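You operate a simulated robot arm through the tools that you are given. There is no shell and no other tool.

The job below is to be done with a simulated two-armed robot. You get a single attempt, and the scene is never put back.

TASK
On the top of the low black cabinet, fold the blue screen cloth in half.

Only the result counts: the job must be done as asked and must still hold three seconds after the hand-in. Knocking over, shifting, dropping, spilling or breaking anything else fails it. Flat cloth is picked up by pressing the open fingertips on it (5 to 10 N) and closing them slowly along it; thin cloth reads only 2 to 8 mm in the jaws.

THE ROBOT
Two 7-joint arms with two-finger parallel grippers on one trunk, on a base that moves. Base frame: it is fixed to the floor where the robot stands at the start and does not move with it; the origin is under the middle of the robot, x ahead of it, y to its left, z up. Readings come in mm, rad, newtons and seconds.
The left shoulder is at the start at [124, 171, 1162], the right one opposite. With the tool pointing down near the work surface each hand reaches from about 100 to 880 mm from the robot's upright axis, wherever it stands, measured 20 degrees to its own side. Places, roughly: blue screen cloth [1750, 3000, 750]; top of the low black cabinet [1600, 2800, 800]. Payload 4.4 kg a hand.
The TCP of each hand is the grasp point between the finger pads, 23 mm short of the fingertips. In the tool frame z runs along the fingers and y along their closing line. The gripper opens to 94 mm. The fingers are 38 mm wide and 10 mm thick; the gripper's body (54 by 96 mm) begins 39 mm behind the TCP.
Orientation is that of the tool frame in the base frame, as a unit quaternion [x, y, z, w]. With the fingers straight down and closing along the base's y, the tool's x points along the base's -x, its y along +y and its z along -z.

THE INTERFACE
- The arms move only by the tool send_rows. It takes "left_motion", "right_motion" or both (then of equal length, played together; a hand with none holds still); each is a list of rows, each an object of numbers (a shift or turn left out is 0, a gripper value left out holds the last): "tx", "ty", "tz": the shift along the base's x, y, z in mm; "wx", "wy", "wz": the turn, a rotation vector about the base's x, y, z in rad; "gripper": the opening, from 0 (shut) to 1 (fully open). In form: [{"tx": .., "ty": .., "tz": .., "wx": .., "wy": .., "wz": .., "gripper": ..}, ...]. A call has 1 to 20 rows; each row is the pose to reach, as a shift and turn from the pose commanded when the call began. Each row takes 0.2 s and may step no farther than 50 mm and 0.15 rad from the row before; otherwise, or with a gripper value out of range, the whole call is refused. A pose out of reach is approached as far as the arm can. The call stops where the force on the tool passes 40 N (or 10 N more than at its start, if that is more) or the arm is blocked; 0.2 s more then pass. Each finger travels about 72 mm/s and halts on what it meets, pressing with about 32 N; the grip force reading is that of the motor and also rises with nothing between the fingers. The clock runs only during rows and for 0.2 s after the last one: add rows that repeat a pose to give the fingers time. It gives the time, the measured TCP pose, the force on the tool (base axes), the opening and the grip force at its end, in the units of the frame above (readings bear some noise), with the torque about the TCP (base axes, N m) and any sound that the robot's microphone picked up.
- Cameras (640 x 400 px; columns grow to the right, rows downward): "scene" is now at [239.8, -5.5, 1297.2]; the picture's right is [-0.06, -1.00, 0.00], its down [-0.63, 0.03, -0.78] and it looks along [0.78, -0.04, -0.63] (base axes); focal length 257 px, centre (320, 200). "left" rides on the left gripper at [86, -16, -74] in its tool frame; the picture's right is [0.18, 0.98, 0.00], its down [-0.58, 0.11, -0.81] and it looks along [-0.79, 0.15, 0.59] (tool axes); focal length 243 px, centre (320, 200). "right" rides on the right gripper at [86, 16, -74] in its tool frame; the picture's right is [-0.18, 0.98, 0.00], its down [-0.58, -0.11, -0.81] and it looks along [-0.79, -0.15, 0.59] (tool axes); focal length 243 px, centre (320, 200). There is no depth. A picture from a camera that has moved, and an enlarged one, comes with that camera's place and axes in the base frame and with its lens.
- grab_frame(camera): a new picture of that camera. No time passes.
- raise_lower(by): moves the trunk up (or, below 0, down) by that many mm; the arms and the scene camera ride with it, the base frame stays. It gives what a move gives, with no picture.
- steer(legs): drives the robot by 1 to 6 legs, each [ahead, left, turn to the left] in mm, mm and rad, along the robot's own axes; the way and the turn of a leg run together, so that a leg with both is an arc; at most 1500 mm and 3.142 rad a leg. The arms and the cameras ride along, it lands a little off, and it stops where it bumps. It gives what a move gives.
- pan_tilt(pan, tilt): turns the head with the scene camera to pan (to the left, within 1.396 rad either way) and tilt (down, from -0.506 to 1.204), counted from straight ahead of the robot (the tilt from the chest, where the trunk bows). It gives what a move gives.
- enlarge(camera, box): a new picture of the part [left, top, right, bottom] of that camera's present view, enlarged. No time passes.
- finish_job(): hands the job in; it is judged then, once.

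Places have to be worked out from the pictures, the camera data and where the tool is seen. Open the grippers and draw the arms clear of the work before you hand the job in, unless the task says otherwise.

The tools are called after "Emit:" as a command line: name --argument value ..., lists and objects as JSON in quotes. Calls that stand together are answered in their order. send_rows: Moves the arms, as the interface text tells. Its arguments: {"type":"object","properties":{"left_motion":{"type":"array","items":{"type":"object","properties":{"tx":{"type":"number"},"ty":{"type":"number"},"tz":{"type":"number"},"wx":{"type":"number"},"wy":{"type":"number"},"wz":{"type":"number"},"gripper":{"type":"number"}}}},"right_motion":{"type":"array","items":{"type":"object","properties":{"tx":{"type":"number"},"ty":{"type":"number"},"tz":{"type":"number"},"wx":{"type":"number"},"wy":{"type":"number"},"wz":{"type":"number"},"gripper":{"type":"number"}}}}},"required":[]} The other tools are called the same way: raise_lower (by) moves the trunk up or down; steer (legs) drives the base; pan_tilt (pan, tilt) turns the head that bears the scene camera; grab_frame (camera) takes a picture; enlarge (camera, box) takes an enlarged picture of a part of a camera's view; finish_job () hands the job in.

At the start:

```text
clock: 0.0
left_tool_pos: [600.8, 269.2, 999.1]
left_ee_rot: [0.0, 1.0, 0.0, 0.0]
left_contact_force: [0.0, 0.4, -0.2]
left_ft_torque: [-0.04, 0.0, -0.02]
left_gripper_width: 93.9
left_grip_force: 0.0
right_tool_pos: [450.3, -198.6, 1019.1]
right_ee_rot: [0.0, 1.0, -0.001, 0.0]
right_contact_force: [0.8, 0.4, 0.1]
right_ft_torque: [0.02, -0.01, 0.01]
right_gripper_width: 94.0
right_grip_force: 0.1
trunk travel left (down, up): [-175.0, 213.0]
robot x, y, heading: [2.2, 2.1, 0.0]
head pan, tilt (commanded): [-0.056, 0.679]
```

scene: 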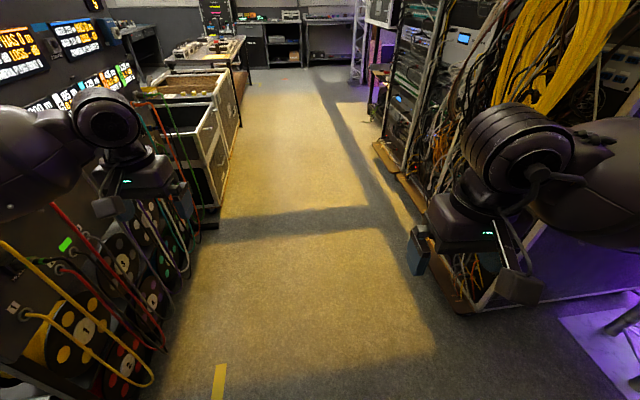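
right: 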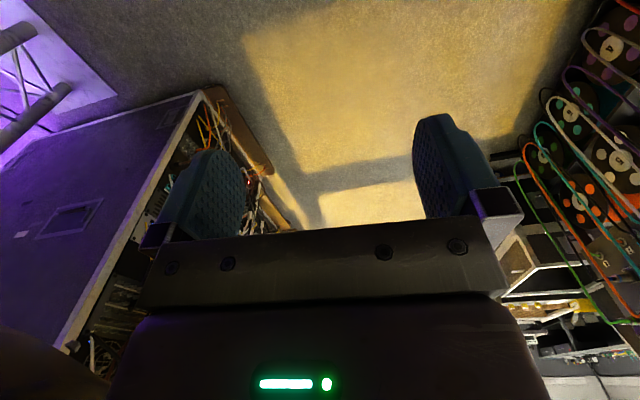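
left: 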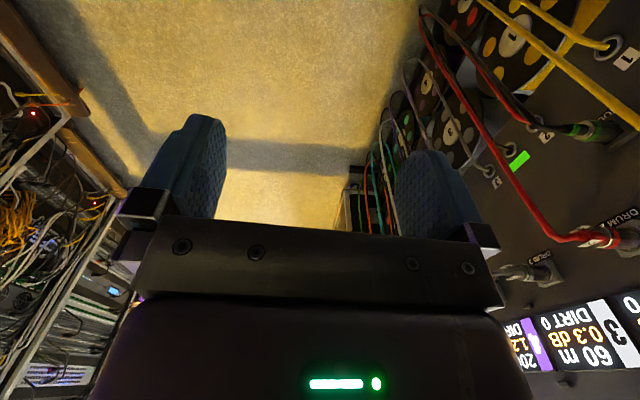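

The start view shows an aisle straight ahead, with equipment on both sides. The cabinet should be at the far left, so I turn the head that way to find it and check the route.

Emit:
pan_tilt --pan 0.9 --tilt 0.45

Emit:
grab_frame --camera "scene"

```text
clock: 1.2
left_tool_pos: [600.9, 268.9, 999.1]
left_ee_rot: [0.0, 1.0, -0.001, 0.0]
left_contact_force: [0.5, -0.2, -0.5]
left_ft_torque: [0.01, -0.04, 0.03]
left_gripper_width: 94.0
left_grip_force: 0.1
right_tool_pos: [450.9, -198.9, 1018.6]
right_ee_rot: [0.001, 1.0, 0.0, 0.0]
right_contact_force: [0.3, 0.4, -0.5]
right_ft_torque: [0.03, 0.0, 0.02]
right_gripper_width: 94.1
right_grip_force: 0.0
trunk travel left (down, up): [-175.0, 213.0]
robot x, y, heading: [1.3, -0.3, 0.0]
head pan, tilt (commanded): [0.901, 0.45]
```

```text
taken
camera scene: at [211.3, 71.2, 1317.6], right [0.78, -0.62, 0.0], down [-0.27, -0.34, -0.9], along [0.56, 0.71, -0.44], focal length 257 px, centre (320, 200)
```

scene: 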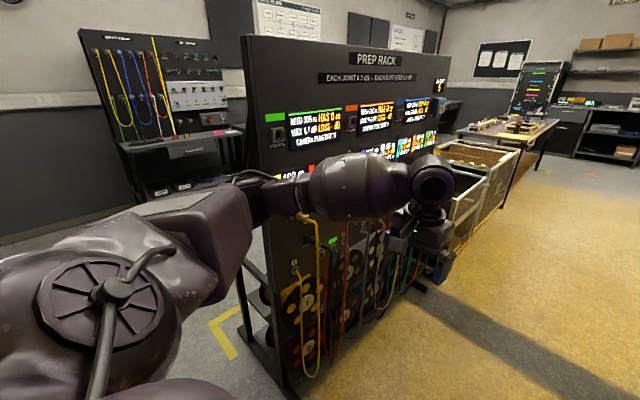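

The prep rack at about x 500–1600, y 700 hides the cabinet. I look further left and down to see whether the floor is clear around the rack's near end.

Emit:
pan_tilt --pan 1.39 --tilt 0.5

Emit:
grab_frame --camera "scene"

```text
clock: 2.2
left_tool_pos: [599.8, 268.9, 999.5]
left_ee_rot: [0.0, 1.0, 0.001, 0.0]
left_contact_force: [0.4, -0.8, -0.1]
left_ft_torque: [-0.02, -0.02, 0.01]
left_gripper_width: 94.1
left_grip_force: 0.1
right_tool_pos: [450.3, -198.6, 1018.2]
right_ee_rot: [0.0, 1.0, 0.0, 0.0]
right_contact_force: [0.1, -0.6, 0.1]
right_ft_torque: [0.01, 0.0, -0.02]
right_gripper_width: 94.0
right_grip_force: 0.1
trunk travel left (down, up): [-175.0, 213.0]
robot x, y, heading: [0.8, -1.2, -0.0]
head pan, tilt (commanded): [1.389, 0.499]
```

```text
taken
camera scene: at [170.7, 88.7, 1313.1], right [0.98, -0.18, 0.0], down [-0.09, -0.47, -0.88], along [0.16, 0.86, -0.48], focal length 257 px, centre (320, 200)
```

scene: 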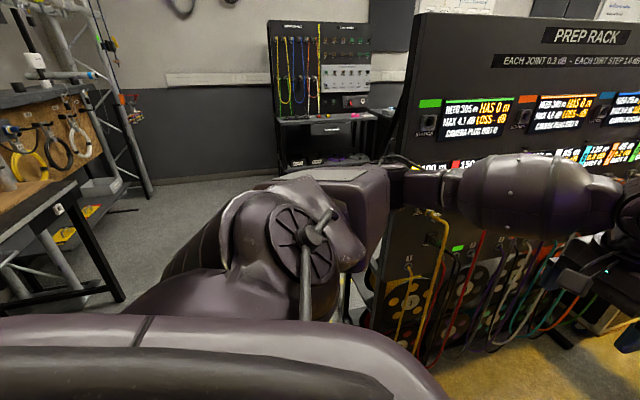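

There's an open gap between the left bench (x < -850) and the rack's near end (x ≈ 450), leading toward the back wall. I draw the left hand in first so the turn clears the rack's corner.

Emit:
send_rows --left_motion '[{"tx": -40}, {"tx": -80}, {"tx": -120}, {"tx": -150}]'

```text
clock: 3.2
left_tool_pos: [449.8, 268.8, 999.9]
left_ee_rot: [0.0, 1.0, -0.001, 0.0]
left_contact_force: [-0.4, -0.9, -0.1]
left_ft_torque: [-0.03, -0.02, 0.02]
left_gripper_width: 94.2
left_grip_force: 0.1
right_tool_pos: [449.9, -199.4, 1018.9]
right_ee_rot: [-0.001, 1.0, 0.0, 0.0]
right_contact_force: [-0.4, -0.4, -0.6]
right_ft_torque: [-0.02, -0.01, 0.03]
right_gripper_width: 93.6
right_grip_force: 0.0
trunk travel left (down, up): [-175.0, 213.0]
robot x, y, heading: [-1.5, 3.7, 0.003]
head pan, tilt (commanded): [1.389, 0.499]
```

The hand is in, at about 525 mm from the axis and well short of the rack's corner at 880 mm. I turn left 90° in place and look ahead.

Emit:
steer --legs '[[0, 0, 1.57]]'

Emit:
pan_tilt --pan 0.0 --tilt 0.5

Emit:
grab_frame --camera "scene"

```text
clock: 7.3
left_tool_pos: [-256.7, 457.7, 999.8]
left_ee_rot: [-0.699, 0.715, 0.001, 0.0]
left_contact_force: [-0.4, 0.3, 0.2]
left_ft_torque: [-0.02, 0.02, 0.01]
left_gripper_width: 94.0
left_grip_force: 0.0
right_tool_pos: [210.6, 444.7, 1019.2]
right_ee_rot: [-0.698, 0.716, -0.001, -0.001]
right_contact_force: [0.9, -0.4, -0.7]
right_ft_torque: [0.0, 0.01, -0.01]
right_gripper_width: 94.0
right_grip_force: 0.1
trunk travel left (down, up): [-175.0, 213.0]
robot x, y, heading: [0.9, -1.8, 1.549]
head pan, tilt (commanded): [1.389, 0.499]
```

```text
clock: 8.9
left_tool_pos: [-256.7, 457.4, 1000.2]
left_ee_rot: [-0.698, 0.716, 0.0, 0.001]
left_contact_force: [0.2, 0.6, -0.3]
left_ft_torque: [0.01, -0.02, -0.02]
left_gripper_width: 94.3
left_grip_force: 0.0
right_tool_pos: [210.5, 445.8, 1018.3]
right_ee_rot: [-0.698, 0.716, 0.0, 0.0]
right_contact_force: [0.6, 0.6, -0.8]
right_ft_torque: [-0.04, -0.04, 0.01]
right_gripper_width: 94.4
right_grip_force: 0.0
trunk travel left (down, up): [-175.0, 213.0]
robot x, y, heading: [-3.6, -1.0, 1.549]
head pan, tilt (commanded): [0.0, 0.499]
```

```text
taken
camera scene: at [7.4, 242.9, 1313.1], right [1.0, -0.02, 0.0], down [-0.01, -0.48, -0.88], along [0.02, 0.88, -0.48], focal length 257 px, centre (320, 200)
```

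scene: 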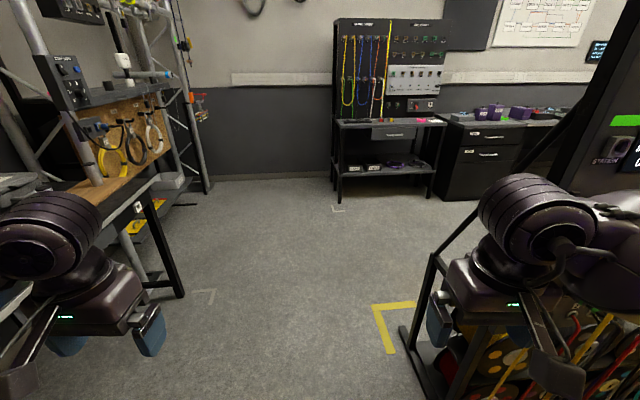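

The low black cabinet is beyond the rack on the right, with its left end near x 1360 and front near y 2670. I sidestep left to the middle of the gap and drive ahead past the rack's end before looking right.

Emit:
steer --legs '[[0, 180, 0], [1400, 0, 0]]'

Emit:
pan_tilt --pan -0.7 --tilt 0.5

Emit:
grab_frame --camera "scene"

```text
clock: 17.7
left_tool_pos: [-419.9, 1856.7, 998.7]
left_ee_rot: [-0.704, 0.71, 0.0, 0.0]
left_contact_force: [0.2, -0.5, 0.5]
left_ft_torque: [0.01, -0.03, -0.01]
left_gripper_width: 93.8
left_grip_force: 0.2
right_tool_pos: [47.8, 1852.4, 1018.8]
right_ee_rot: [-0.704, 0.71, -0.001, 0.0]
right_contact_force: [-0.1, -0.8, 0.0]
right_ft_torque: [0.01, -0.02, -0.02]
right_gripper_width: 93.8
right_grip_force: 0.1
trunk travel left (down, up): [-175.0, 213.0]
robot x, y, heading: [-158.4, 1404.0, 1.567]
head pan, tilt (commanded): [0.0, 0.499]
```

```text
clock: 18.7
left_tool_pos: [-420.7, 1856.8, 1000.1]
left_ee_rot: [-0.704, 0.71, 0.0, 0.0]
left_contact_force: [0.3, -0.6, 0.5]
left_ft_torque: [0.0, -0.01, 0.0]
left_gripper_width: 94.0
left_grip_force: 0.1
right_tool_pos: [47.3, 1853.5, 1018.5]
right_ee_rot: [-0.704, 0.71, 0.0, -0.001]
right_contact_force: [0.4, 0.7, 0.7]
right_ft_torque: [0.02, 0.01, 0.02]
right_gripper_width: 94.1
right_grip_force: 0.0
trunk travel left (down, up): [-175.0, 213.0]
robot x, y, heading: [-156.1, 1402.3, 1.558]
head pan, tilt (commanded): [-0.7, 0.499]
```

```text
taken
camera scene: at [-93.5, 1625.6, 1313.1], right [0.76, -0.65, 0.0], down [-0.31, -0.36, -0.88], along [0.57, 0.67, -0.48], focal length 257 px, centre (320, 200)
```

scene: 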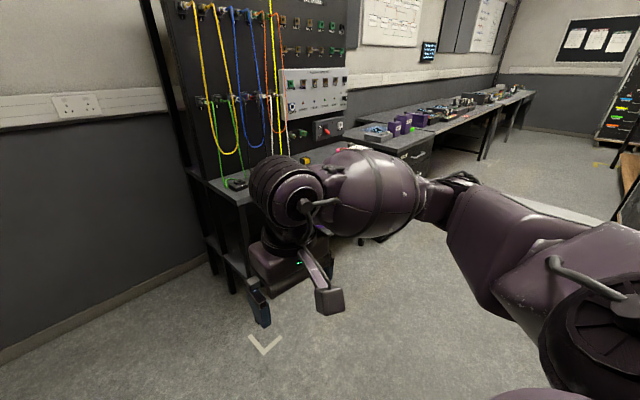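

The hands hold clear of the patch workstation, whose front is near y 2530. I drive 250 mm further ahead to stay off the rack's back, then look to the right along my sideways route.

Emit:
steer --legs '[[250, 0, 0]]'

Emit:
pan_tilt --pan -1.35 --tilt 0.55

Emit:
grab_frame --camera "scene"

```text
clock: 20.6
left_tool_pos: [-414.6, 2107.3, 998.9]
left_ee_rot: [-0.703, 0.711, 0.001, 0.0]
left_contact_force: [0.4, 0.0, -0.5]
left_ft_torque: [-0.03, 0.03, 0.01]
left_gripper_width: 94.0
left_grip_force: 0.1
right_tool_pos: [52.4, 2101.5, 1018.7]
right_ee_rot: [-0.702, 0.712, -0.001, -0.001]
right_contact_force: [0.2, 0.6, -1.2]
right_ft_torque: [-0.02, 0.01, 0.01]
right_gripper_width: 93.9
right_grip_force: 0.1
trunk travel left (down, up): [-175.0, 213.0]
robot x, y, heading: [-151.9, 1651.3, 1.559]
head pan, tilt (commanded): [-0.7, 0.499]
```

```text
clock: 21.6
left_tool_pos: [-415.8, 2107.3, 999.3]
left_ee_rot: [-0.703, 0.711, 0.0, 0.0]
left_contact_force: [-0.7, 0.4, 0.5]
left_ft_torque: [0.0, -0.01, 0.0]
left_gripper_width: 94.2
left_grip_force: 0.0
right_tool_pos: [51.3, 2101.2, 1018.4]
right_ee_rot: [-0.703, 0.712, 0.0, 0.0]
right_contact_force: [0.4, -0.2, 0.0]
right_ft_torque: [-0.01, 0.0, -0.03]
right_gripper_width: 93.8
right_grip_force: 0.1
trunk travel left (down, up): [-175.0, 213.0]
robot x, y, heading: [-153.6, 1656.4, 1.552]
head pan, tilt (commanded): [-1.349, 0.55]
```

```text
taken
camera scene: at [-61.6, 1823.7, 1308.6], right [0.21, -0.98, 0.0], down [-0.51, -0.11, -0.85], along [0.83, 0.18, -0.52], focal length 257 px, centre (320, 200)
```

scene: 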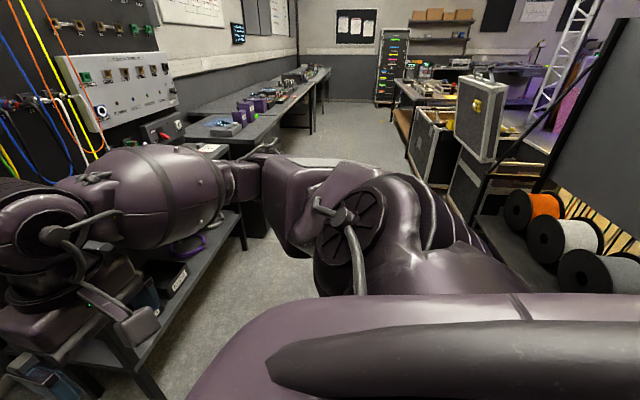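

The aisle between the cabinet front (y ≈ 2670) and the drum shelf on the rack's back (y ≈ 1130) is clear. I slide right 1500 mm and look at the cabinet top.

Emit:
steer --legs '[[0, -1500, 0.0]]'

Emit:
pan_tilt --pan -0.3 --tilt 0.5

Emit:
grab_frame --camera "scene"

```text
clock: 34.9
left_tool_pos: [1083.4, 2090.6, 999.3]
left_ee_rot: [-0.705, 0.709, 0.0, -0.001]
left_contact_force: [0.0, 0.4, -0.1]
left_ft_torque: [0.0, 0.0, 0.0]
left_gripper_width: 94.2
left_grip_force: 0.1
right_tool_pos: [1551.6, 2089.3, 1018.2]
right_ee_rot: [-0.705, 0.709, 0.0, 0.0]
right_contact_force: [-0.3, -0.5, 0.0]
right_ft_torque: [-0.01, 0.01, 0.03]
right_gripper_width: 93.9
right_grip_force: 0.0
trunk travel left (down, up): [-175.0, 213.0]
robot x, y, heading: [1349.3, 1639.0, 1.569]
head pan, tilt (commanded): [-1.349, 0.55]
```

```text
clock: 36.2
left_tool_pos: [1084.1, 2092.2, 999.7]
left_ee_rot: [-0.705, 0.709, 0.0, 0.0]
left_contact_force: [0.6, 0.5, 1.0]
left_ft_torque: [0.0, 0.0, -0.01]
left_gripper_width: 93.9
left_grip_force: 0.1
right_tool_pos: [1550.6, 2089.2, 1019.1]
right_ee_rot: [-0.705, 0.709, 0.0, 0.0]
right_contact_force: [-0.9, -0.3, -0.8]
right_ft_torque: [0.0, 0.01, 0.01]
right_gripper_width: 94.0
right_grip_force: 0.1
trunk travel left (down, up): [-175.0, 213.0]
robot x, y, heading: [1348.8, 1642.8, 1.564]
head pan, tilt (commanded): [-0.3, 0.499]
```

```text
taken
camera scene: at [1379.4, 1878.6, 1313.1], right [0.95, -0.3, 0.0], down [-0.14, -0.46, -0.88], along [0.26, 0.84, -0.48], focal length 257 px, centre (320, 200)
```

scene: 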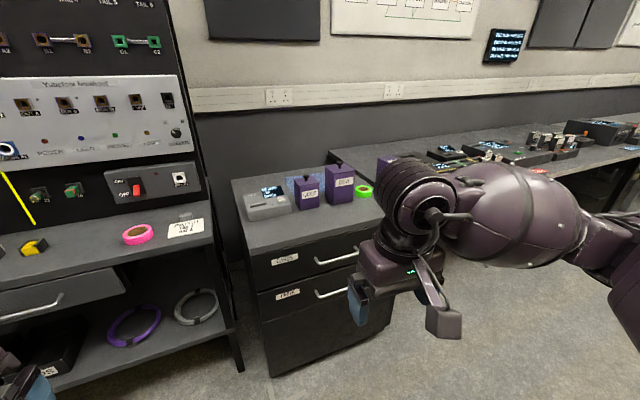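

The low cabinet is ahead, with a grey device, two small purple boxes and a green tape roll on it. I enlarge its top to find the cloth.

Emit:
enlarge --camera "scene" --box '[220, 140, 400, 260]'

```text
3.33 times, centred on (310, 200) of scene
camera zoom: at [1379.4, 1878.6, 1313.1], right [0.95, -0.3, 0.0], down [-0.14, -0.46, -0.88], along [0.26, 0.84, -0.48], focal length 857 px, centre (353, 200)
```

zoom: 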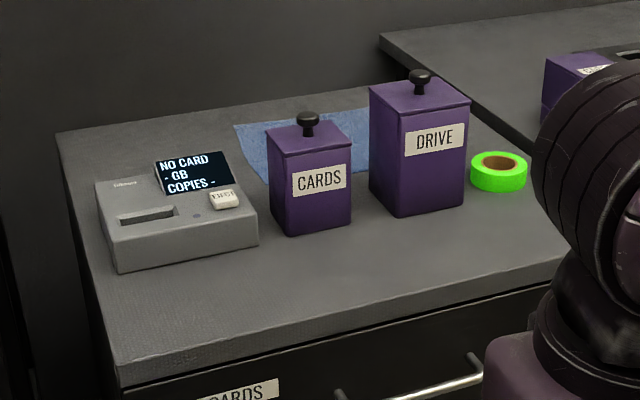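

The blue cloth lies flat behind the two purple canisters, roughly x 1575–1810+, y 2900–3165, so I'll have to reach over them. I raise the trunk to look down more steeply, and check my base's footprint before closing in.

Emit:
raise_lower --by 200

Emit:
pan_tilt --pan 0.0 --tilt 1.2

Emit:
grab_frame --camera "scene"

```text
clock: 38.4
left_tool_pos: [1083.4, 2091.3, 1198.8]
left_ee_rot: [-0.705, 0.709, 0.0, 0.001]
left_contact_force: [0.2, -0.1, 0.5]
left_ft_torque: [0.01, -0.01, -0.01]
left_gripper_width: 94.1
left_grip_force: 0.0
right_tool_pos: [1550.9, 2089.7, 1218.2]
right_ee_rot: [-0.706, 0.709, 0.0, 0.001]
right_contact_force: [-0.7, 0.1, 0.3]
right_ft_torque: [0.01, 0.0, 0.0]
right_gripper_width: 94.0
right_grip_force: 0.1
trunk travel left (down, up): [-375.0, 13.0]
robot x, y, heading: [1347.3, 1636.3, 1.562]
head pan, tilt (commanded): [-0.3, 0.499]
```

```text
clock: 39.5
left_tool_pos: [1083.4, 2092.2, 1199.0]
left_ee_rot: [-0.706, 0.709, 0.0, 0.0]
left_contact_force: [0.7, 0.5, -0.5]
left_ft_torque: [-0.03, -0.01, -0.01]
left_gripper_width: 93.9
left_grip_force: 0.0
right_tool_pos: [1552.4, 2088.8, 1217.7]
right_ee_rot: [-0.705, 0.709, 0.0, 0.0]
right_contact_force: [0.0, 0.3, 0.1]
right_ft_torque: [-0.01, -0.03, 0.0]
right_gripper_width: 94.0
right_grip_force: 0.1
trunk travel left (down, up): [-375.0, 13.0]
robot x, y, heading: [1351.7, 1640.7, 1.568]
head pan, tilt (commanded): [0.0, 1.201]
```

```text
taken
camera scene: at [1351.8, 1751.8, 1469.9], right [1.0, -0.01, 0.0], down [0.0, -0.93, -0.36], along [0.0, 0.36, -0.93], focal length 257 px, centre (320, 200)
```

scene: 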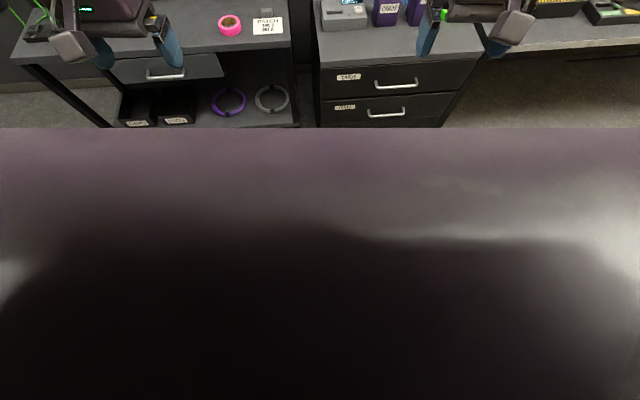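

The chest hides the base straight below. I look down to the side to gauge the base's extent.

Emit:
pan_tilt --pan -0.9 --tilt 1.0

Emit:
grab_frame --camera "scene"

Emit:
grab_frame --camera "left"

Emit:
grab_frame --camera "right"

```text
clock: 40.6
left_tool_pos: [1084.2, 2091.6, 1198.8]
left_ee_rot: [-0.705, 0.71, 0.0, -0.001]
left_contact_force: [0.3, -0.7, 1.1]
left_ft_torque: [0.0, 0.04, 0.0]
left_gripper_width: 93.9
left_grip_force: 0.0
right_tool_pos: [1551.5, 2088.6, 1218.4]
right_ee_rot: [-0.705, 0.709, 0.0, 0.0]
right_contact_force: [0.5, 0.7, 0.3]
right_ft_torque: [0.01, 0.01, 0.02]
right_gripper_width: 94.0
right_grip_force: 0.0
trunk travel left (down, up): [-375.0, 13.0]
robot x, y, heading: [1349.3, 1640.8, 1.568]
head pan, tilt (commanded): [-0.901, 1.0]
```

```text
taken
camera scene: at [1406.3, 1738.9, 1482.4], right [0.62, -0.79, 0.0], down [-0.66, -0.52, -0.54], along [0.42, 0.33, -0.84], focal length 257 px, centre (320, 200)
```

scene: 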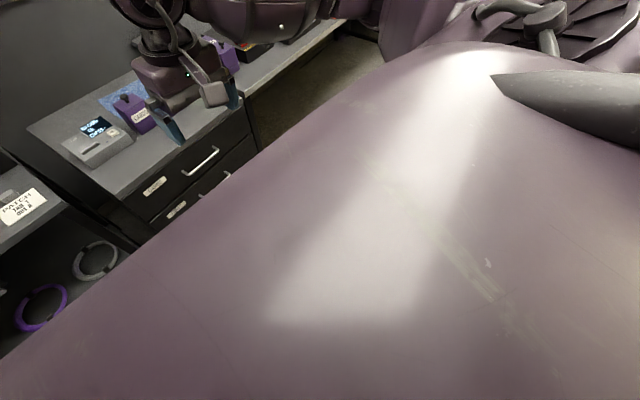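

```text
taken
camera left: at [1099.6, 2004.6, 1275.0], right [-0.98, -0.18, 0.0], down [-0.11, 0.58, 0.81], along [-0.14, 0.79, -0.59], focal length 243 px, centre (320, 200)
```

left: 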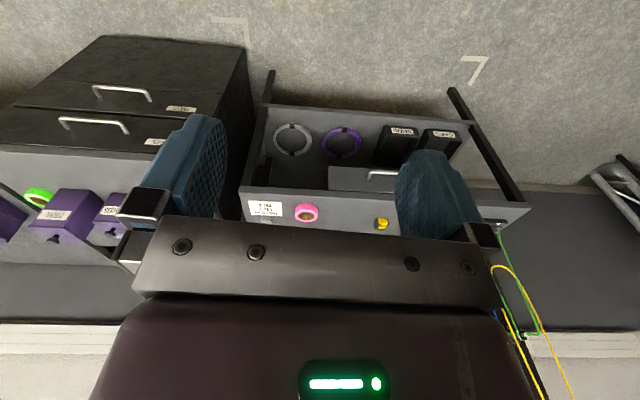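

```text
taken
camera right: at [1534.7, 2003.3, 1292.9], right [-0.98, 0.19, 0.0], down [0.11, 0.58, 0.81], along [0.15, 0.79, -0.59], focal length 243 px, centre (320, 200)
```

right: 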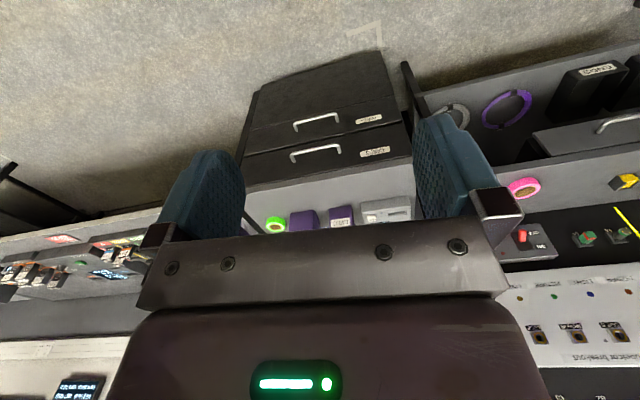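

The base itself isn't visible, so I'll approach in careful steps. First I slide right 350 mm to line up with the cloth, then go 450 mm ahead (hands at z ≈ 1200, well above the boxes).

Emit:
steer --legs '[[0, -350, 0], [450, 0, 0]]'

Emit:
pan_tilt --pan 0.0 --tilt 0.75

Emit:
grab_frame --camera "scene"

Emit:
grab_frame --camera "right"

```text
clock: 46.6
left_tool_pos: [1425.4, 2537.4, 1199.2]
left_ee_rot: [0.709, -0.705, 0.0, 0.0]
left_contact_force: [-0.5, 0.0, -0.2]
left_ft_torque: [-0.04, -0.01, 0.0]
left_gripper_width: 93.9
left_grip_force: 0.0
right_tool_pos: [1893.2, 2539.4, 1218.6]
right_ee_rot: [0.709, -0.705, 0.0, -0.001]
right_contact_force: [-0.1, 0.9, 0.1]
right_ft_torque: [-0.01, 0.02, -0.02]
right_gripper_width: 94.2
right_grip_force: 0.1
trunk travel left (down, up): [-375.0, 13.0]
robot x, y, heading: [1695.8, 2091.7, 1.579]
head pan, tilt (commanded): [-0.901, 1.0]
```

```text
clock: 47.8
left_tool_pos: [1426.1, 2537.7, 1199.5]
left_ee_rot: [0.709, -0.705, 0.0, 0.0]
left_contact_force: [-0.6, 0.0, 0.2]
left_ft_torque: [-0.02, -0.03, 0.01]
left_gripper_width: 93.6
left_grip_force: 0.1
right_tool_pos: [1892.6, 2539.5, 1217.1]
right_ee_rot: [0.709, -0.705, 0.0, 0.0]
right_contact_force: [0.0, -0.5, 0.0]
right_ft_torque: [0.0, -0.01, 0.02]
right_gripper_width: 93.9
right_grip_force: 0.2
trunk travel left (down, up): [-375.0, 13.0]
robot x, y, heading: [1696.6, 2089.8, 1.577]
head pan, tilt (commanded): [0.0, 0.75]
```

```text
taken
camera scene: at [1697.4, 2226.9, 1501.5], right [1.0, 0.01, 0.0], down [0.0, -0.68, -0.73], along [0.0, 0.73, -0.68], focal length 257 px, centre (320, 200)
```

scene: 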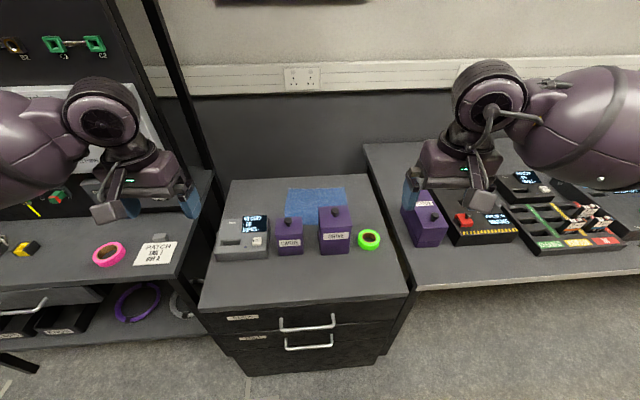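

```text
taken
camera right: at [1877.6, 2453.5, 1292.9], right [-0.98, 0.18, 0.0], down [0.11, 0.58, 0.81], along [0.14, 0.79, -0.59], focal length 243 px, centre (320, 200)
```

right: 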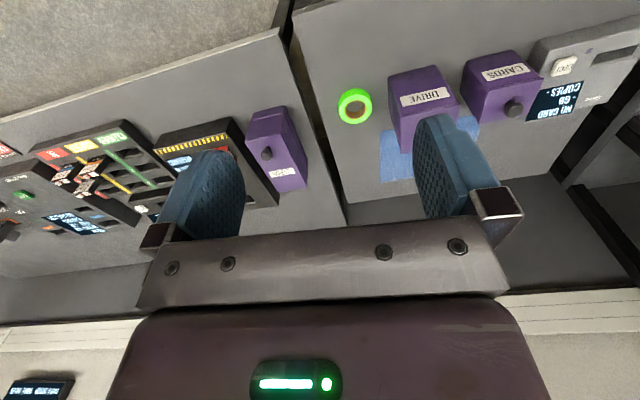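

Now the cabinet is straight ahead and the cloth is partly visible behind the canisters. I enlarge it in both views.

Emit:
enlarge --camera "scene" --box '[190, 160, 430, 320]'

Emit:
enlarge --camera "right" --box '[300, 40, 600, 240]'

Emit:
grab_frame --camera "left"

```text
2.50 times, centred on (310, 240) of scene
camera zoom: at [1697.4, 2226.9, 1501.5], right [1.0, 0.01, 0.0], down [0.0, -0.68, -0.73], along [0.0, 0.73, -0.68], focal length 643 px, centre (345, 100)
```

zoom: 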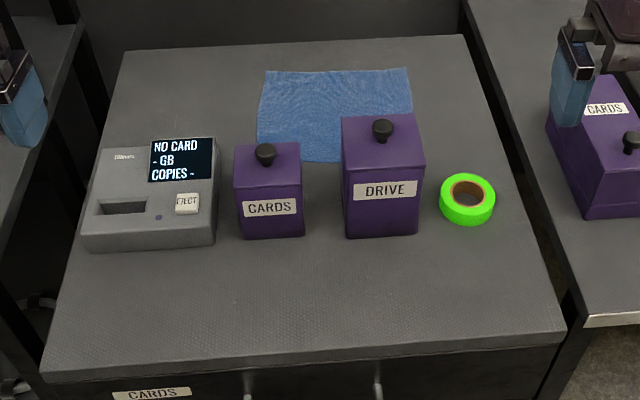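

```text
2.00 times, centred on (450, 140) of right
camera zoom: at [1877.6, 2453.5, 1292.9], right [-0.98, 0.18, 0.0], down [0.11, 0.58, 0.81], along [0.14, 0.79, -0.59], focal length 485 px, centre (60, 320)
```

zoom: 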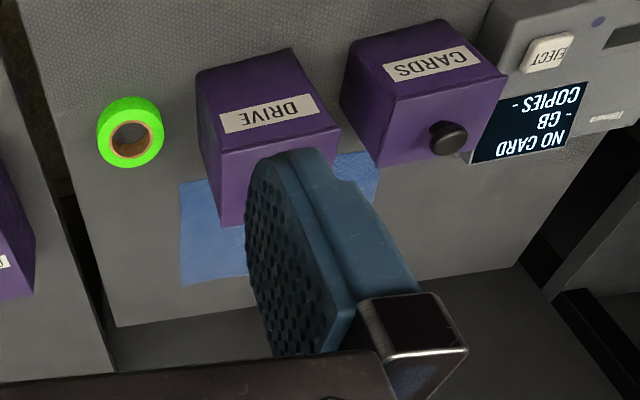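

```text
taken
camera left: at [1442.5, 2450.0, 1275.0], right [-0.98, -0.19, 0.0], down [-0.11, 0.58, 0.81], along [-0.15, 0.79, -0.59], focal length 243 px, centre (320, 200)
```

left: 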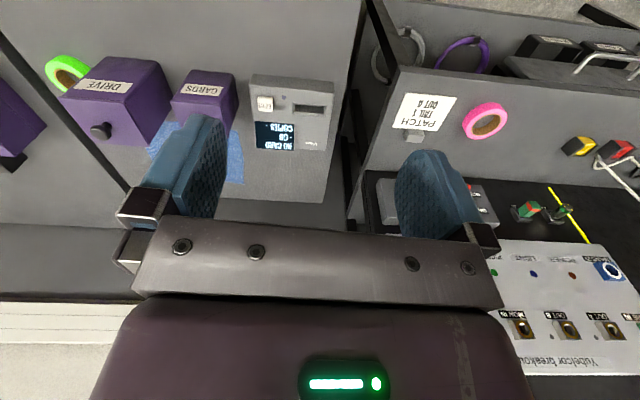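

From two views the top is at z ≈ 805. The cloth spans about x 1562–1800, y 2850–3045, with the canisters' backs at y ≈ 2792 and 2815. I need to stand nearer to reach it, so I back off 400 mm and turn the left hand's camera round to see how far my base sticks out.

Emit:
steer --legs '[[-400, 0, 0]]'

Emit:
send_rows --left_motion '[{"ty": 40, "wz": 0.15}, {"ty": 80, "wz": 0.3}, {"ty": 120, "wz": 0.45}, {"ty": 160, "wz": 0.6}, {"ty": 200, "wz": 0.75}, {"ty": 220, "wz": 0.9}, {"ty": 240, "wz": 1.05}, {"ty": 240, "wz": 1.2}, {"ty": 240, "wz": 1.35}, {"ty": 240, "wz": 1.5}, {"ty": 240, "wz": 1.57}]'

Emit:
grab_frame --camera "left"

Emit:
grab_frame --camera "scene"

```text
clock: 50.3
left_tool_pos: [1426.1, 2131.3, 1198.9]
left_ee_rot: [0.711, -0.703, 0.001, 0.0]
left_contact_force: [-0.3, 0.1, -0.5]
left_ft_torque: [0.03, -0.04, 0.0]
left_gripper_width: 93.9
left_grip_force: 0.0
right_tool_pos: [1893.9, 2138.0, 1219.1]
right_ee_rot: [0.712, -0.703, 0.0, 0.0]
right_contact_force: [-0.6, -1.1, 0.0]
right_ft_torque: [0.0, 0.0, -0.02]
right_gripper_width: 94.1
right_grip_force: 0.0
trunk travel left (down, up): [-375.0, 13.0]
robot x, y, heading: [1697.4, 1688.3, 1.582]
head pan, tilt (commanded): [0.0, 0.75]
```

```text
clock: 52.7
left_tool_pos: [1427.2, 2373.3, 1198.7]
left_ee_rot: [1.0, 0.007, 0.0, 0.0]
left_contact_force: [-0.9, -0.3, 0.6]
left_ft_torque: [0.04, 0.03, 0.02]
left_gripper_width: 94.0
left_grip_force: 0.0
right_tool_pos: [1894.2, 2138.7, 1218.9]
right_ee_rot: [0.711, -0.703, -0.001, -0.001]
right_contact_force: [-0.8, -0.6, -0.3]
right_ft_torque: [-0.02, 0.0, -0.02]
right_gripper_width: 94.4
right_grip_force: 0.1
trunk travel left (down, up): [-375.0, 13.0]
robot x, y, heading: [1698.4, 1682.8, 1.577]
head pan, tilt (commanded): [0.0, 0.75]
```

```text
taken
camera left: at [1512.9, 2390.3, 1274.9], right [0.2, -0.98, 0.0], down [-0.58, -0.12, 0.81], along [-0.79, -0.16, -0.59], focal length 243 px, centre (320, 200)
```

left: 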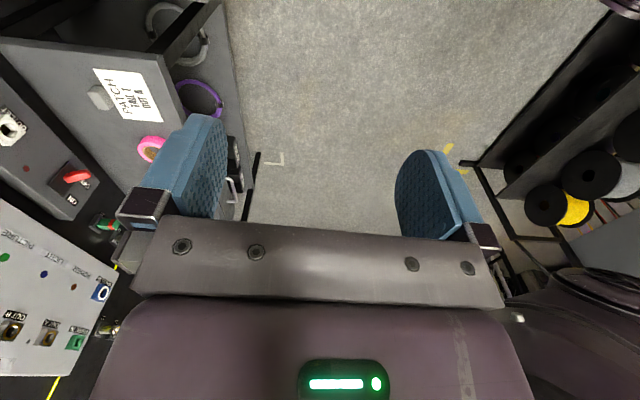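

```text
taken
camera scene: at [1700.2, 1824.7, 1501.6], right [1.0, 0.01, 0.0], down [0.01, -0.68, -0.73], along [-0.01, 0.73, -0.68], focal length 257 px, centre (320, 200)
```

scene: 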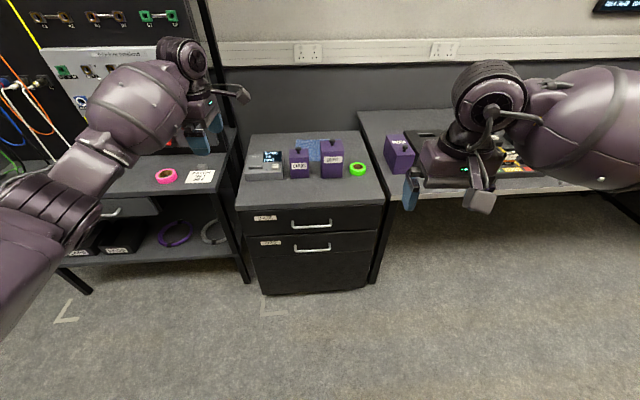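

The left hand turned 90° without trouble; the camera mount is a real part that sticks out about 86 mm. I continue the turn so that the camera faces back toward the base.

Emit:
send_rows --left_motion '[{"wz": 0.15}, {"wz": 0.3}, {"wz": 0.45}, {"wz": 0.6}, {"wz": 0.75}, {"wz": 0.9}, {"wz": 1.05}, {"wz": 1.2}, {"wz": 1.3}]'

Emit:
grab_frame --camera "left"

```text
clock: 54.7
left_tool_pos: [1418.3, 2411.7, 1180.5]
left_ee_rot: [0.792, 0.61, 0.0, -0.001]
left_contact_force: [0.5, -0.1, 1.5]
left_ft_torque: [0.0, 0.02, 0.0]
left_gripper_width: 93.9
left_grip_force: 0.0
left hand out of reach, approached as far as the arm can: row 7, 8, 9
right_tool_pos: [1894.0, 2138.7, 1218.7]
right_ee_rot: [0.711, -0.703, -0.001, -0.001]
right_contact_force: [-0.1, -0.5, 0.7]
right_ft_torque: [0.0, 0.02, 0.03]
right_gripper_width: 94.2
right_grip_force: 0.1
trunk travel left (down, up): [-375.0, 13.0]
robot x, y, heading: [1700.5, 1684.0, 1.58]
head pan, tilt (commanded): [0.0, 0.75]
```

```text
taken
camera left: at [1424.3, 2498.2, 1256.8], right [1.0, -0.07, 0.0], down [-0.04, -0.59, 0.81], along [-0.06, -0.8, -0.59], focal length 243 px, centre (320, 200)
```

left: 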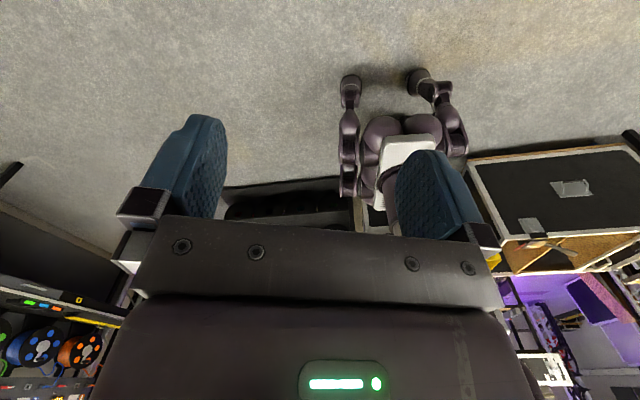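

The base is in view: what look like its front wheels are near the floor just ahead of the axis. I enlarge to measure how far forward it reaches.

Emit:
enlarge --camera "left" --box '[310, 40, 490, 240]'

```text
2.00 times, centred on (400, 140) of left
camera zoom: at [1424.3, 2498.2, 1256.8], right [1.0, -0.07, 0.0], down [-0.04, -0.59, 0.81], along [-0.06, -0.8, -0.59], focal length 485 px, centre (160, 320)
```

zoom: 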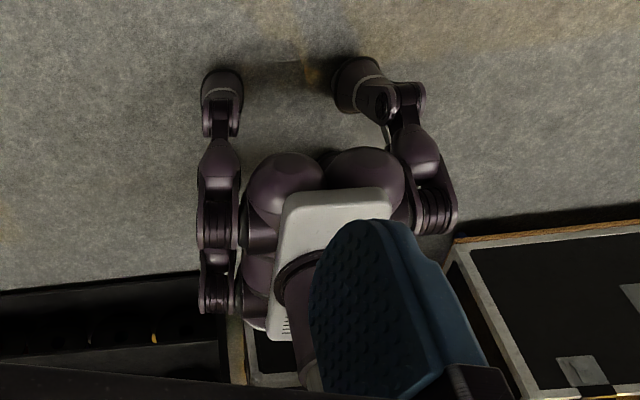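

The base's front feet reach only about 190–240 mm ahead of the axis, so I can stand at y ≈ 2240 without touching the cabinet. Now I unwind the left hand, back to its default yaw first.

Emit:
send_rows --left_motion '[{"wz": -0.14}, {"wz": -0.28}, {"wz": -0.42}, {"wz": -0.56}, {"wz": -0.7}, {"wz": -0.84}, {"wz": -0.98}, {"wz": -1.12}, {"wz": -1.26}, {"wz": -1.4}, {"wz": -1.54}, {"wz": -1.68}, {"wz": -1.82}, {"wz": -1.96}, {"wz": -2.1}, {"wz": -2.24}, {"wz": -2.38}, {"wz": -2.52}, {"wz": -2.66}, {"wz": -2.8}]'

```text
clock: 58.9
left_tool_pos: [1417.4, 2410.2, 1178.7]
left_ee_rot: [0.734, -0.679, 0.0, 0.0]
left_contact_force: [0.2, 0.8, 0.6]
left_ft_torque: [-0.01, 0.03, 0.04]
left_gripper_width: 94.0
left_grip_force: 0.0
right_tool_pos: [1893.2, 2138.4, 1218.7]
right_ee_rot: [0.712, -0.703, 0.0, 0.001]
right_contact_force: [0.3, 0.2, 0.4]
right_ft_torque: [0.01, -0.02, 0.0]
right_gripper_width: 94.3
right_grip_force: 0.0
trunk travel left (down, up): [-375.0, 13.0]
robot x, y, heading: [1698.3, 1685.8, 1.586]
head pan, tilt (commanded): [0.0, 0.75]
```

The left hand is back near default yaw (tool x at -86°). Now I turn both hands outward 90° so that their cameras sit on the outer sides and the fingers close along y.

Emit:
send_rows --left_motion '[{"wz": -0.148}, {"wz": -0.297}, {"wz": -0.446}, {"wz": -0.595}, {"wz": -0.744}, {"wz": -0.893}, {"wz": -1.042}, {"wz": -1.191}, {"wz": -1.34}, {"wz": -1.489}, {"wz": -1.638}, {"wz": -1.648}]' --right_motion '[{"wz": 0.14, "ty": 20}, {"wz": 0.28, "ty": 40}, {"wz": 0.42, "ty": 60}, {"wz": 0.56, "ty": 80}, {"wz": 0.7, "ty": 100}, {"wz": 0.84, "ty": 120}, {"wz": 0.98, "ty": 140}, {"wz": 1.12, "ty": 160}, {"wz": 1.26, "ty": 180}, {"wz": 1.4, "ty": 200}, {"wz": 1.54, "ty": 220}, {"wz": 1.557, "ty": 240}]'

Emit:
grab_frame --camera "scene"

```text
clock: 61.7
left_tool_pos: [1421.6, 2410.0, 1181.2]
left_ee_rot: [-0.001, 1.0, 0.0, -0.002]
left_contact_force: [0.5, -0.8, -0.2]
left_ft_torque: [-0.01, 0.06, -0.01]
left_gripper_width: 94.1
left_grip_force: 0.0
right_tool_pos: [1772.5, 2163.3, 1121.4]
right_ee_rot: [0.992, 0.032, -0.101, -0.075]
right_contact_force: [-0.3, 0.1, 0.2]
right_ft_torque: [-0.03, 0.01, 0.02]
right_gripper_width: 94.1
right_grip_force: 0.1
right hand out of reach, approached as far as the arm can: row 7, 8, 9, 10, 11, 12
trunk travel left (down, up): [-375.0, 13.0]
robot x, y, heading: [1702.7, 1686.7, 1.584]
head pan, tilt (commanded): [0.0, 0.75]
stopped in row 12 (right hand): the arm was blocked; the commanded pose is now the measured one
```

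```text
taken
camera scene: at [1704.6, 1825.0, 1501.5], right [1.0, 0.01, 0.0], down [0.01, -0.68, -0.73], along [-0.01, 0.73, -0.68], focal length 257 px, centre (320, 200)
```

scene: 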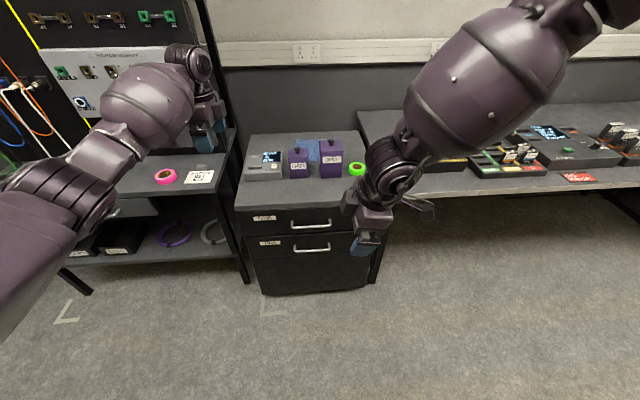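

The left hand turned cleanly, but the right was too close in and got contorted at about (1772, 2163, 1121) with a 14° tilt. I bring the right hand back to its default yaw and height.

Emit:
send_rows --right_motion '[{"wx": -0.0233, "wy": -0.0034, "wz": -0.1355, "tx": 10, "tz": 8}, {"wx": -0.0466, "wy": -0.0068, "wz": -0.271, "tx": 20, "tz": 16}, {"wx": -0.0699, "wy": -0.0103, "wz": -0.4066, "tx": 30, "tz": 24}, {"wx": -0.0932, "wy": -0.0137, "wz": -0.5422, "tx": 40, "tz": 32}, {"wx": -0.1165, "wy": -0.0171, "wz": -0.6777, "tx": 50, "tz": 40}, {"wx": -0.1398, "wy": -0.0206, "wz": -0.8133, "tx": 60, "tz": 48}, {"wx": -0.1631, "wy": -0.024, "wz": -0.9488, "tx": 70, "tz": 56}, {"wx": -0.1864, "wy": -0.0274, "wz": -1.0843, "tx": 80, "tz": 64}, {"wx": -0.2097, "wy": -0.0308, "wz": -1.2199, "tx": 90, "tz": 72}, {"wx": -0.233, "wy": -0.0343, "wz": -1.3554, "tx": 100, "tz": 80}, {"wx": -0.2563, "wy": -0.0377, "wz": -1.491, "tx": 110, "tz": 88}, {"wx": -0.2796, "wy": -0.0411, "wz": -1.6265, "tx": 120, "tz": 97}]'

Emit:
grab_frame --camera "scene"

```text
clock: 64.3
left_tool_pos: [1416.3, 2410.0, 1179.8]
left_ee_rot: [-0.002, 1.0, 0.0, 0.0]
left_contact_force: [0.8, -0.3, 0.7]
left_ft_torque: [-0.01, 0.05, 0.01]
left_gripper_width: 94.0
left_grip_force: 0.1
right_tool_pos: [1888.9, 2164.1, 1216.7]
right_ee_rot: [-0.707, 0.707, 0.0, -0.001]
right_contact_force: [0.2, -0.3, 0.2]
right_ft_torque: [0.0, -0.02, 0.03]
right_gripper_width: 93.7
right_grip_force: 0.1
trunk travel left (down, up): [-375.0, 13.0]
robot x, y, heading: [1701.7, 1686.4, 1.582]
head pan, tilt (commanded): [0.0, 0.75]
```

```text
taken
camera scene: at [1700.3, 1824.5, 1501.6], right [1.0, 0.01, 0.0], down [0.01, -0.68, -0.73], along [-0.01, 0.73, -0.68], focal length 257 px, centre (320, 200)
```

scene: 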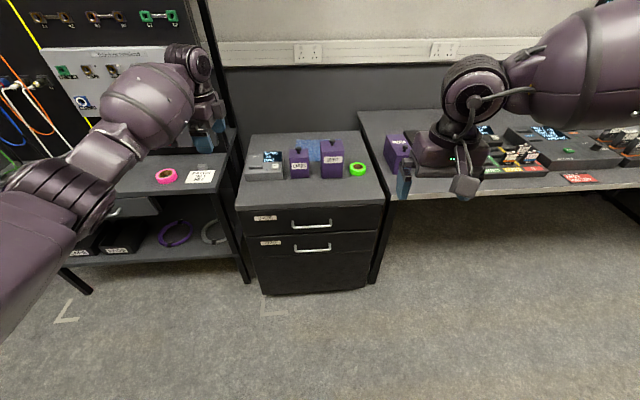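

The right hand is restored. Its elbow is far out to the side, so I extend it forward to straighten the arm before yawing it.

Emit:
send_rows --right_motion '[{"ty": 40, "tz": -5}, {"ty": 80, "tz": -10}, {"ty": 120, "tz": -15}, {"ty": 160, "tz": -20}, {"ty": 200, "tz": -25}, {"ty": 240, "tz": -35}]'

Emit:
send_rows --right_motion '[{"wz": 0.14}, {"wz": 0.28}, {"wz": 0.42}, {"wz": 0.56}, {"wz": 0.7}, {"wz": 0.84}, {"wz": 0.98}, {"wz": 1.12}, {"wz": 1.26}, {"wz": 1.4}, {"wz": 1.5}, {"wz": 1.57}]'

Emit:
grab_frame --camera "scene"

```text
clock: 65.7
left_tool_pos: [1416.1, 2410.7, 1179.2]
left_ee_rot: [-0.002, 1.0, 0.0, 0.0]
left_contact_force: [-0.2, 0.1, -0.4]
left_ft_torque: [-0.01, -0.03, 0.04]
left_gripper_width: 93.9
left_grip_force: 0.1
right_tool_pos: [1886.3, 2404.7, 1182.8]
right_ee_rot: [0.708, -0.706, 0.001, 0.001]
right_contact_force: [-1.3, 0.6, 0.6]
right_ft_torque: [-0.03, -0.01, 0.02]
right_gripper_width: 94.1
right_grip_force: 0.0
trunk travel left (down, up): [-375.0, 13.0]
robot x, y, heading: [1704.2, 1687.1, 1.585]
head pan, tilt (commanded): [0.0, 0.75]
```

```text
clock: 68.3
left_tool_pos: [1417.6, 2407.6, 1183.4]
left_ee_rot: [-0.001, 1.0, 0.002, -0.001]
left_contact_force: [0.6, -0.3, -0.1]
left_ft_torque: [0.02, 0.06, 0.0]
left_gripper_width: 94.0
left_grip_force: 0.1
right_tool_pos: [1792.9, 2213.5, 1125.9]
right_ee_rot: [0.99, -0.104, -0.045, -0.084]
right_contact_force: [0.7, -3.0, -6.2]
right_ft_torque: [0.28, 0.11, 0.01]
right_gripper_width: 94.2
right_grip_force: 0.0
right hand out of reach, approached as far as the arm can: row 5, 6, 7, 8, 9, 10, 11, 12
trunk travel left (down, up): [-375.0, 13.0]
robot x, y, heading: [1699.1, 1682.8, 1.583]
head pan, tilt (commanded): [0.0, 0.75]
```

```text
taken
camera scene: at [1701.8, 1821.0, 1501.8], right [1.0, 0.01, 0.0], down [0.01, -0.68, -0.73], along [-0.01, 0.73, -0.68], focal length 257 px, centre (320, 200)
```

scene: 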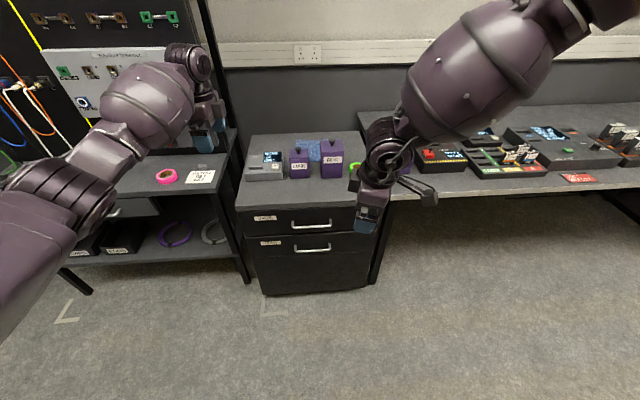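

The right arm can't take the outward yaw, but its inward yaw (camera toward the middle) clears everything too. I first undo this turn, returning the right hand to default yaw in front.

Emit:
send_rows --right_motion '[{"wx": -0.0198, "wy": 0.006, "wz": -0.1357, "tx": 9, "ty": 16, "tz": 6}, {"wx": -0.0395, "wy": 0.012, "wz": -0.2714, "tx": 18, "ty": 33, "tz": 12}, {"wx": -0.0593, "wy": 0.0179, "wz": -0.4071, "tx": 28, "ty": 50, "tz": 17}, {"wx": -0.079, "wy": 0.0239, "wz": -0.5428, "tx": 37, "ty": 67, "tz": 23}, {"wx": -0.0988, "wy": 0.0299, "wz": -0.6785, "tx": 46, "ty": 84, "tz": 28}, {"wx": -0.1186, "wy": 0.0359, "wz": -0.8142, "tx": 56, "ty": 100, "tz": 34}, {"wx": -0.1383, "wy": 0.0419, "wz": -0.9499, "tx": 65, "ty": 117, "tz": 40}, {"wx": -0.1581, "wy": 0.0478, "wz": -1.0856, "tx": 74, "ty": 134, "tz": 46}, {"wx": -0.1778, "wy": 0.0538, "wz": -1.2213, "tx": 84, "ty": 150, "tz": 51}, {"wx": -0.1976, "wy": 0.0598, "wz": -1.357, "tx": 93, "ty": 167, "tz": 57}]'

```text
clock: 70.5
left_tool_pos: [1417.2, 2411.0, 1180.3]
left_ee_rot: [-0.002, 1.0, 0.0, 0.0]
left_contact_force: [0.6, -0.2, 0.6]
left_ft_torque: [0.04, 0.0, -0.02]
left_gripper_width: 93.9
left_grip_force: 0.1
right_tool_pos: [1881.8, 2383.3, 1179.8]
right_ee_rot: [-0.707, 0.707, -0.003, -0.001]
right_contact_force: [-0.3, -0.2, 0.0]
right_ft_torque: [-0.03, -0.04, 0.01]
right_gripper_width: 94.0
right_grip_force: 0.0
trunk travel left (down, up): [-375.0, 13.0]
robot x, y, heading: [1701.2, 1688.3, 1.586]
head pan, tilt (commanded): [0.0, 0.75]
```

The right hand is upright at default yaw again. Now I turn it inward by 1.57 rad.

Emit:
send_rows --right_motion '[{"wz": -0.14}, {"wz": -0.28}, {"wz": -0.42}, {"wz": -0.56}, {"wz": -0.7}, {"wz": -0.84}, {"wz": -0.98}, {"wz": -1.12}, {"wz": -1.26}, {"wz": -1.4}, {"wz": -1.5}, {"wz": -1.57}]'

Emit:
grab_frame --camera "scene"

```text
clock: 73.1
left_tool_pos: [1417.4, 2410.3, 1181.2]
left_ee_rot: [-0.002, 1.0, 0.0, 0.0]
left_contact_force: [0.2, -0.5, 0.3]
left_ft_torque: [-0.01, -0.01, 0.0]
left_gripper_width: 94.2
left_grip_force: 0.1
right_tool_pos: [1880.1, 2382.2, 1181.3]
right_ee_rot: [0.001, 1.0, -0.002, -0.002]
right_contact_force: [0.4, -0.3, -0.4]
right_ft_torque: [-0.02, 0.0, -0.02]
right_gripper_width: 93.8
right_grip_force: 0.1
trunk travel left (down, up): [-375.0, 13.0]
robot x, y, heading: [1694.7, 1687.8, 1.589]
head pan, tilt (commanded): [0.0, 0.75]
```

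```text
taken
camera scene: at [1699.8, 1824.7, 1501.6], right [1.0, 0.01, 0.0], down [0.01, -0.68, -0.73], along [-0.01, 0.73, -0.68], focal length 257 px, centre (320, 200)
```

scene: 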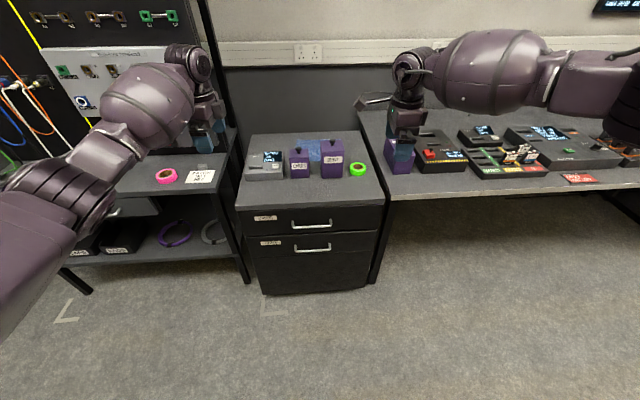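

Both hands now point down with their closing line along y. I bring them in line with the cloth's corners (x ≈ 1560 and 1800) and draw them back a little before driving in.

Emit:
send_rows --left_motion '[{"tx": 25, "ty": -15}, {"tx": 50, "ty": -30}, {"tx": 75, "ty": -45}, {"tx": 100, "ty": -60}, {"tx": 125, "ty": -75}, {"tx": 145, "ty": -90}]' --right_motion '[{"tx": -15, "ty": -10}, {"tx": -30, "ty": -20}, {"tx": -45, "ty": -30}, {"tx": -60, "ty": -40}, {"tx": -70, "ty": -50}, {"tx": -80, "ty": -60}]'

Emit:
grab_frame --camera "scene"

```text
clock: 74.5
left_tool_pos: [1562.7, 2320.4, 1182.0]
left_ee_rot: [-0.002, 1.0, 0.0, 0.0]
left_contact_force: [-0.9, 0.0, -0.2]
left_ft_torque: [0.01, 0.01, 0.0]
left_gripper_width: 93.9
left_grip_force: 0.1
right_tool_pos: [1799.1, 2321.4, 1182.7]
right_ee_rot: [-0.001, 1.0, -0.001, -0.002]
right_contact_force: [0.4, 0.7, 0.5]
right_ft_torque: [0.03, -0.02, 0.02]
right_gripper_width: 93.8
right_grip_force: 0.0
trunk travel left (down, up): [-375.0, 13.0]
robot x, y, heading: [1699.6, 1683.4, 1.581]
head pan, tilt (commanded): [0.0, 0.75]
```

```text
taken
camera scene: at [1699.8, 1824.3, 1501.6], right [1.0, 0.01, 0.0], down [0.01, -0.68, -0.73], along [-0.01, 0.73, -0.68], focal length 257 px, centre (320, 200)
```

scene: 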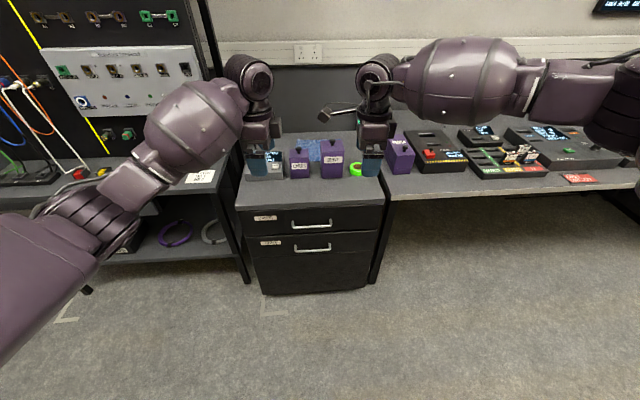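

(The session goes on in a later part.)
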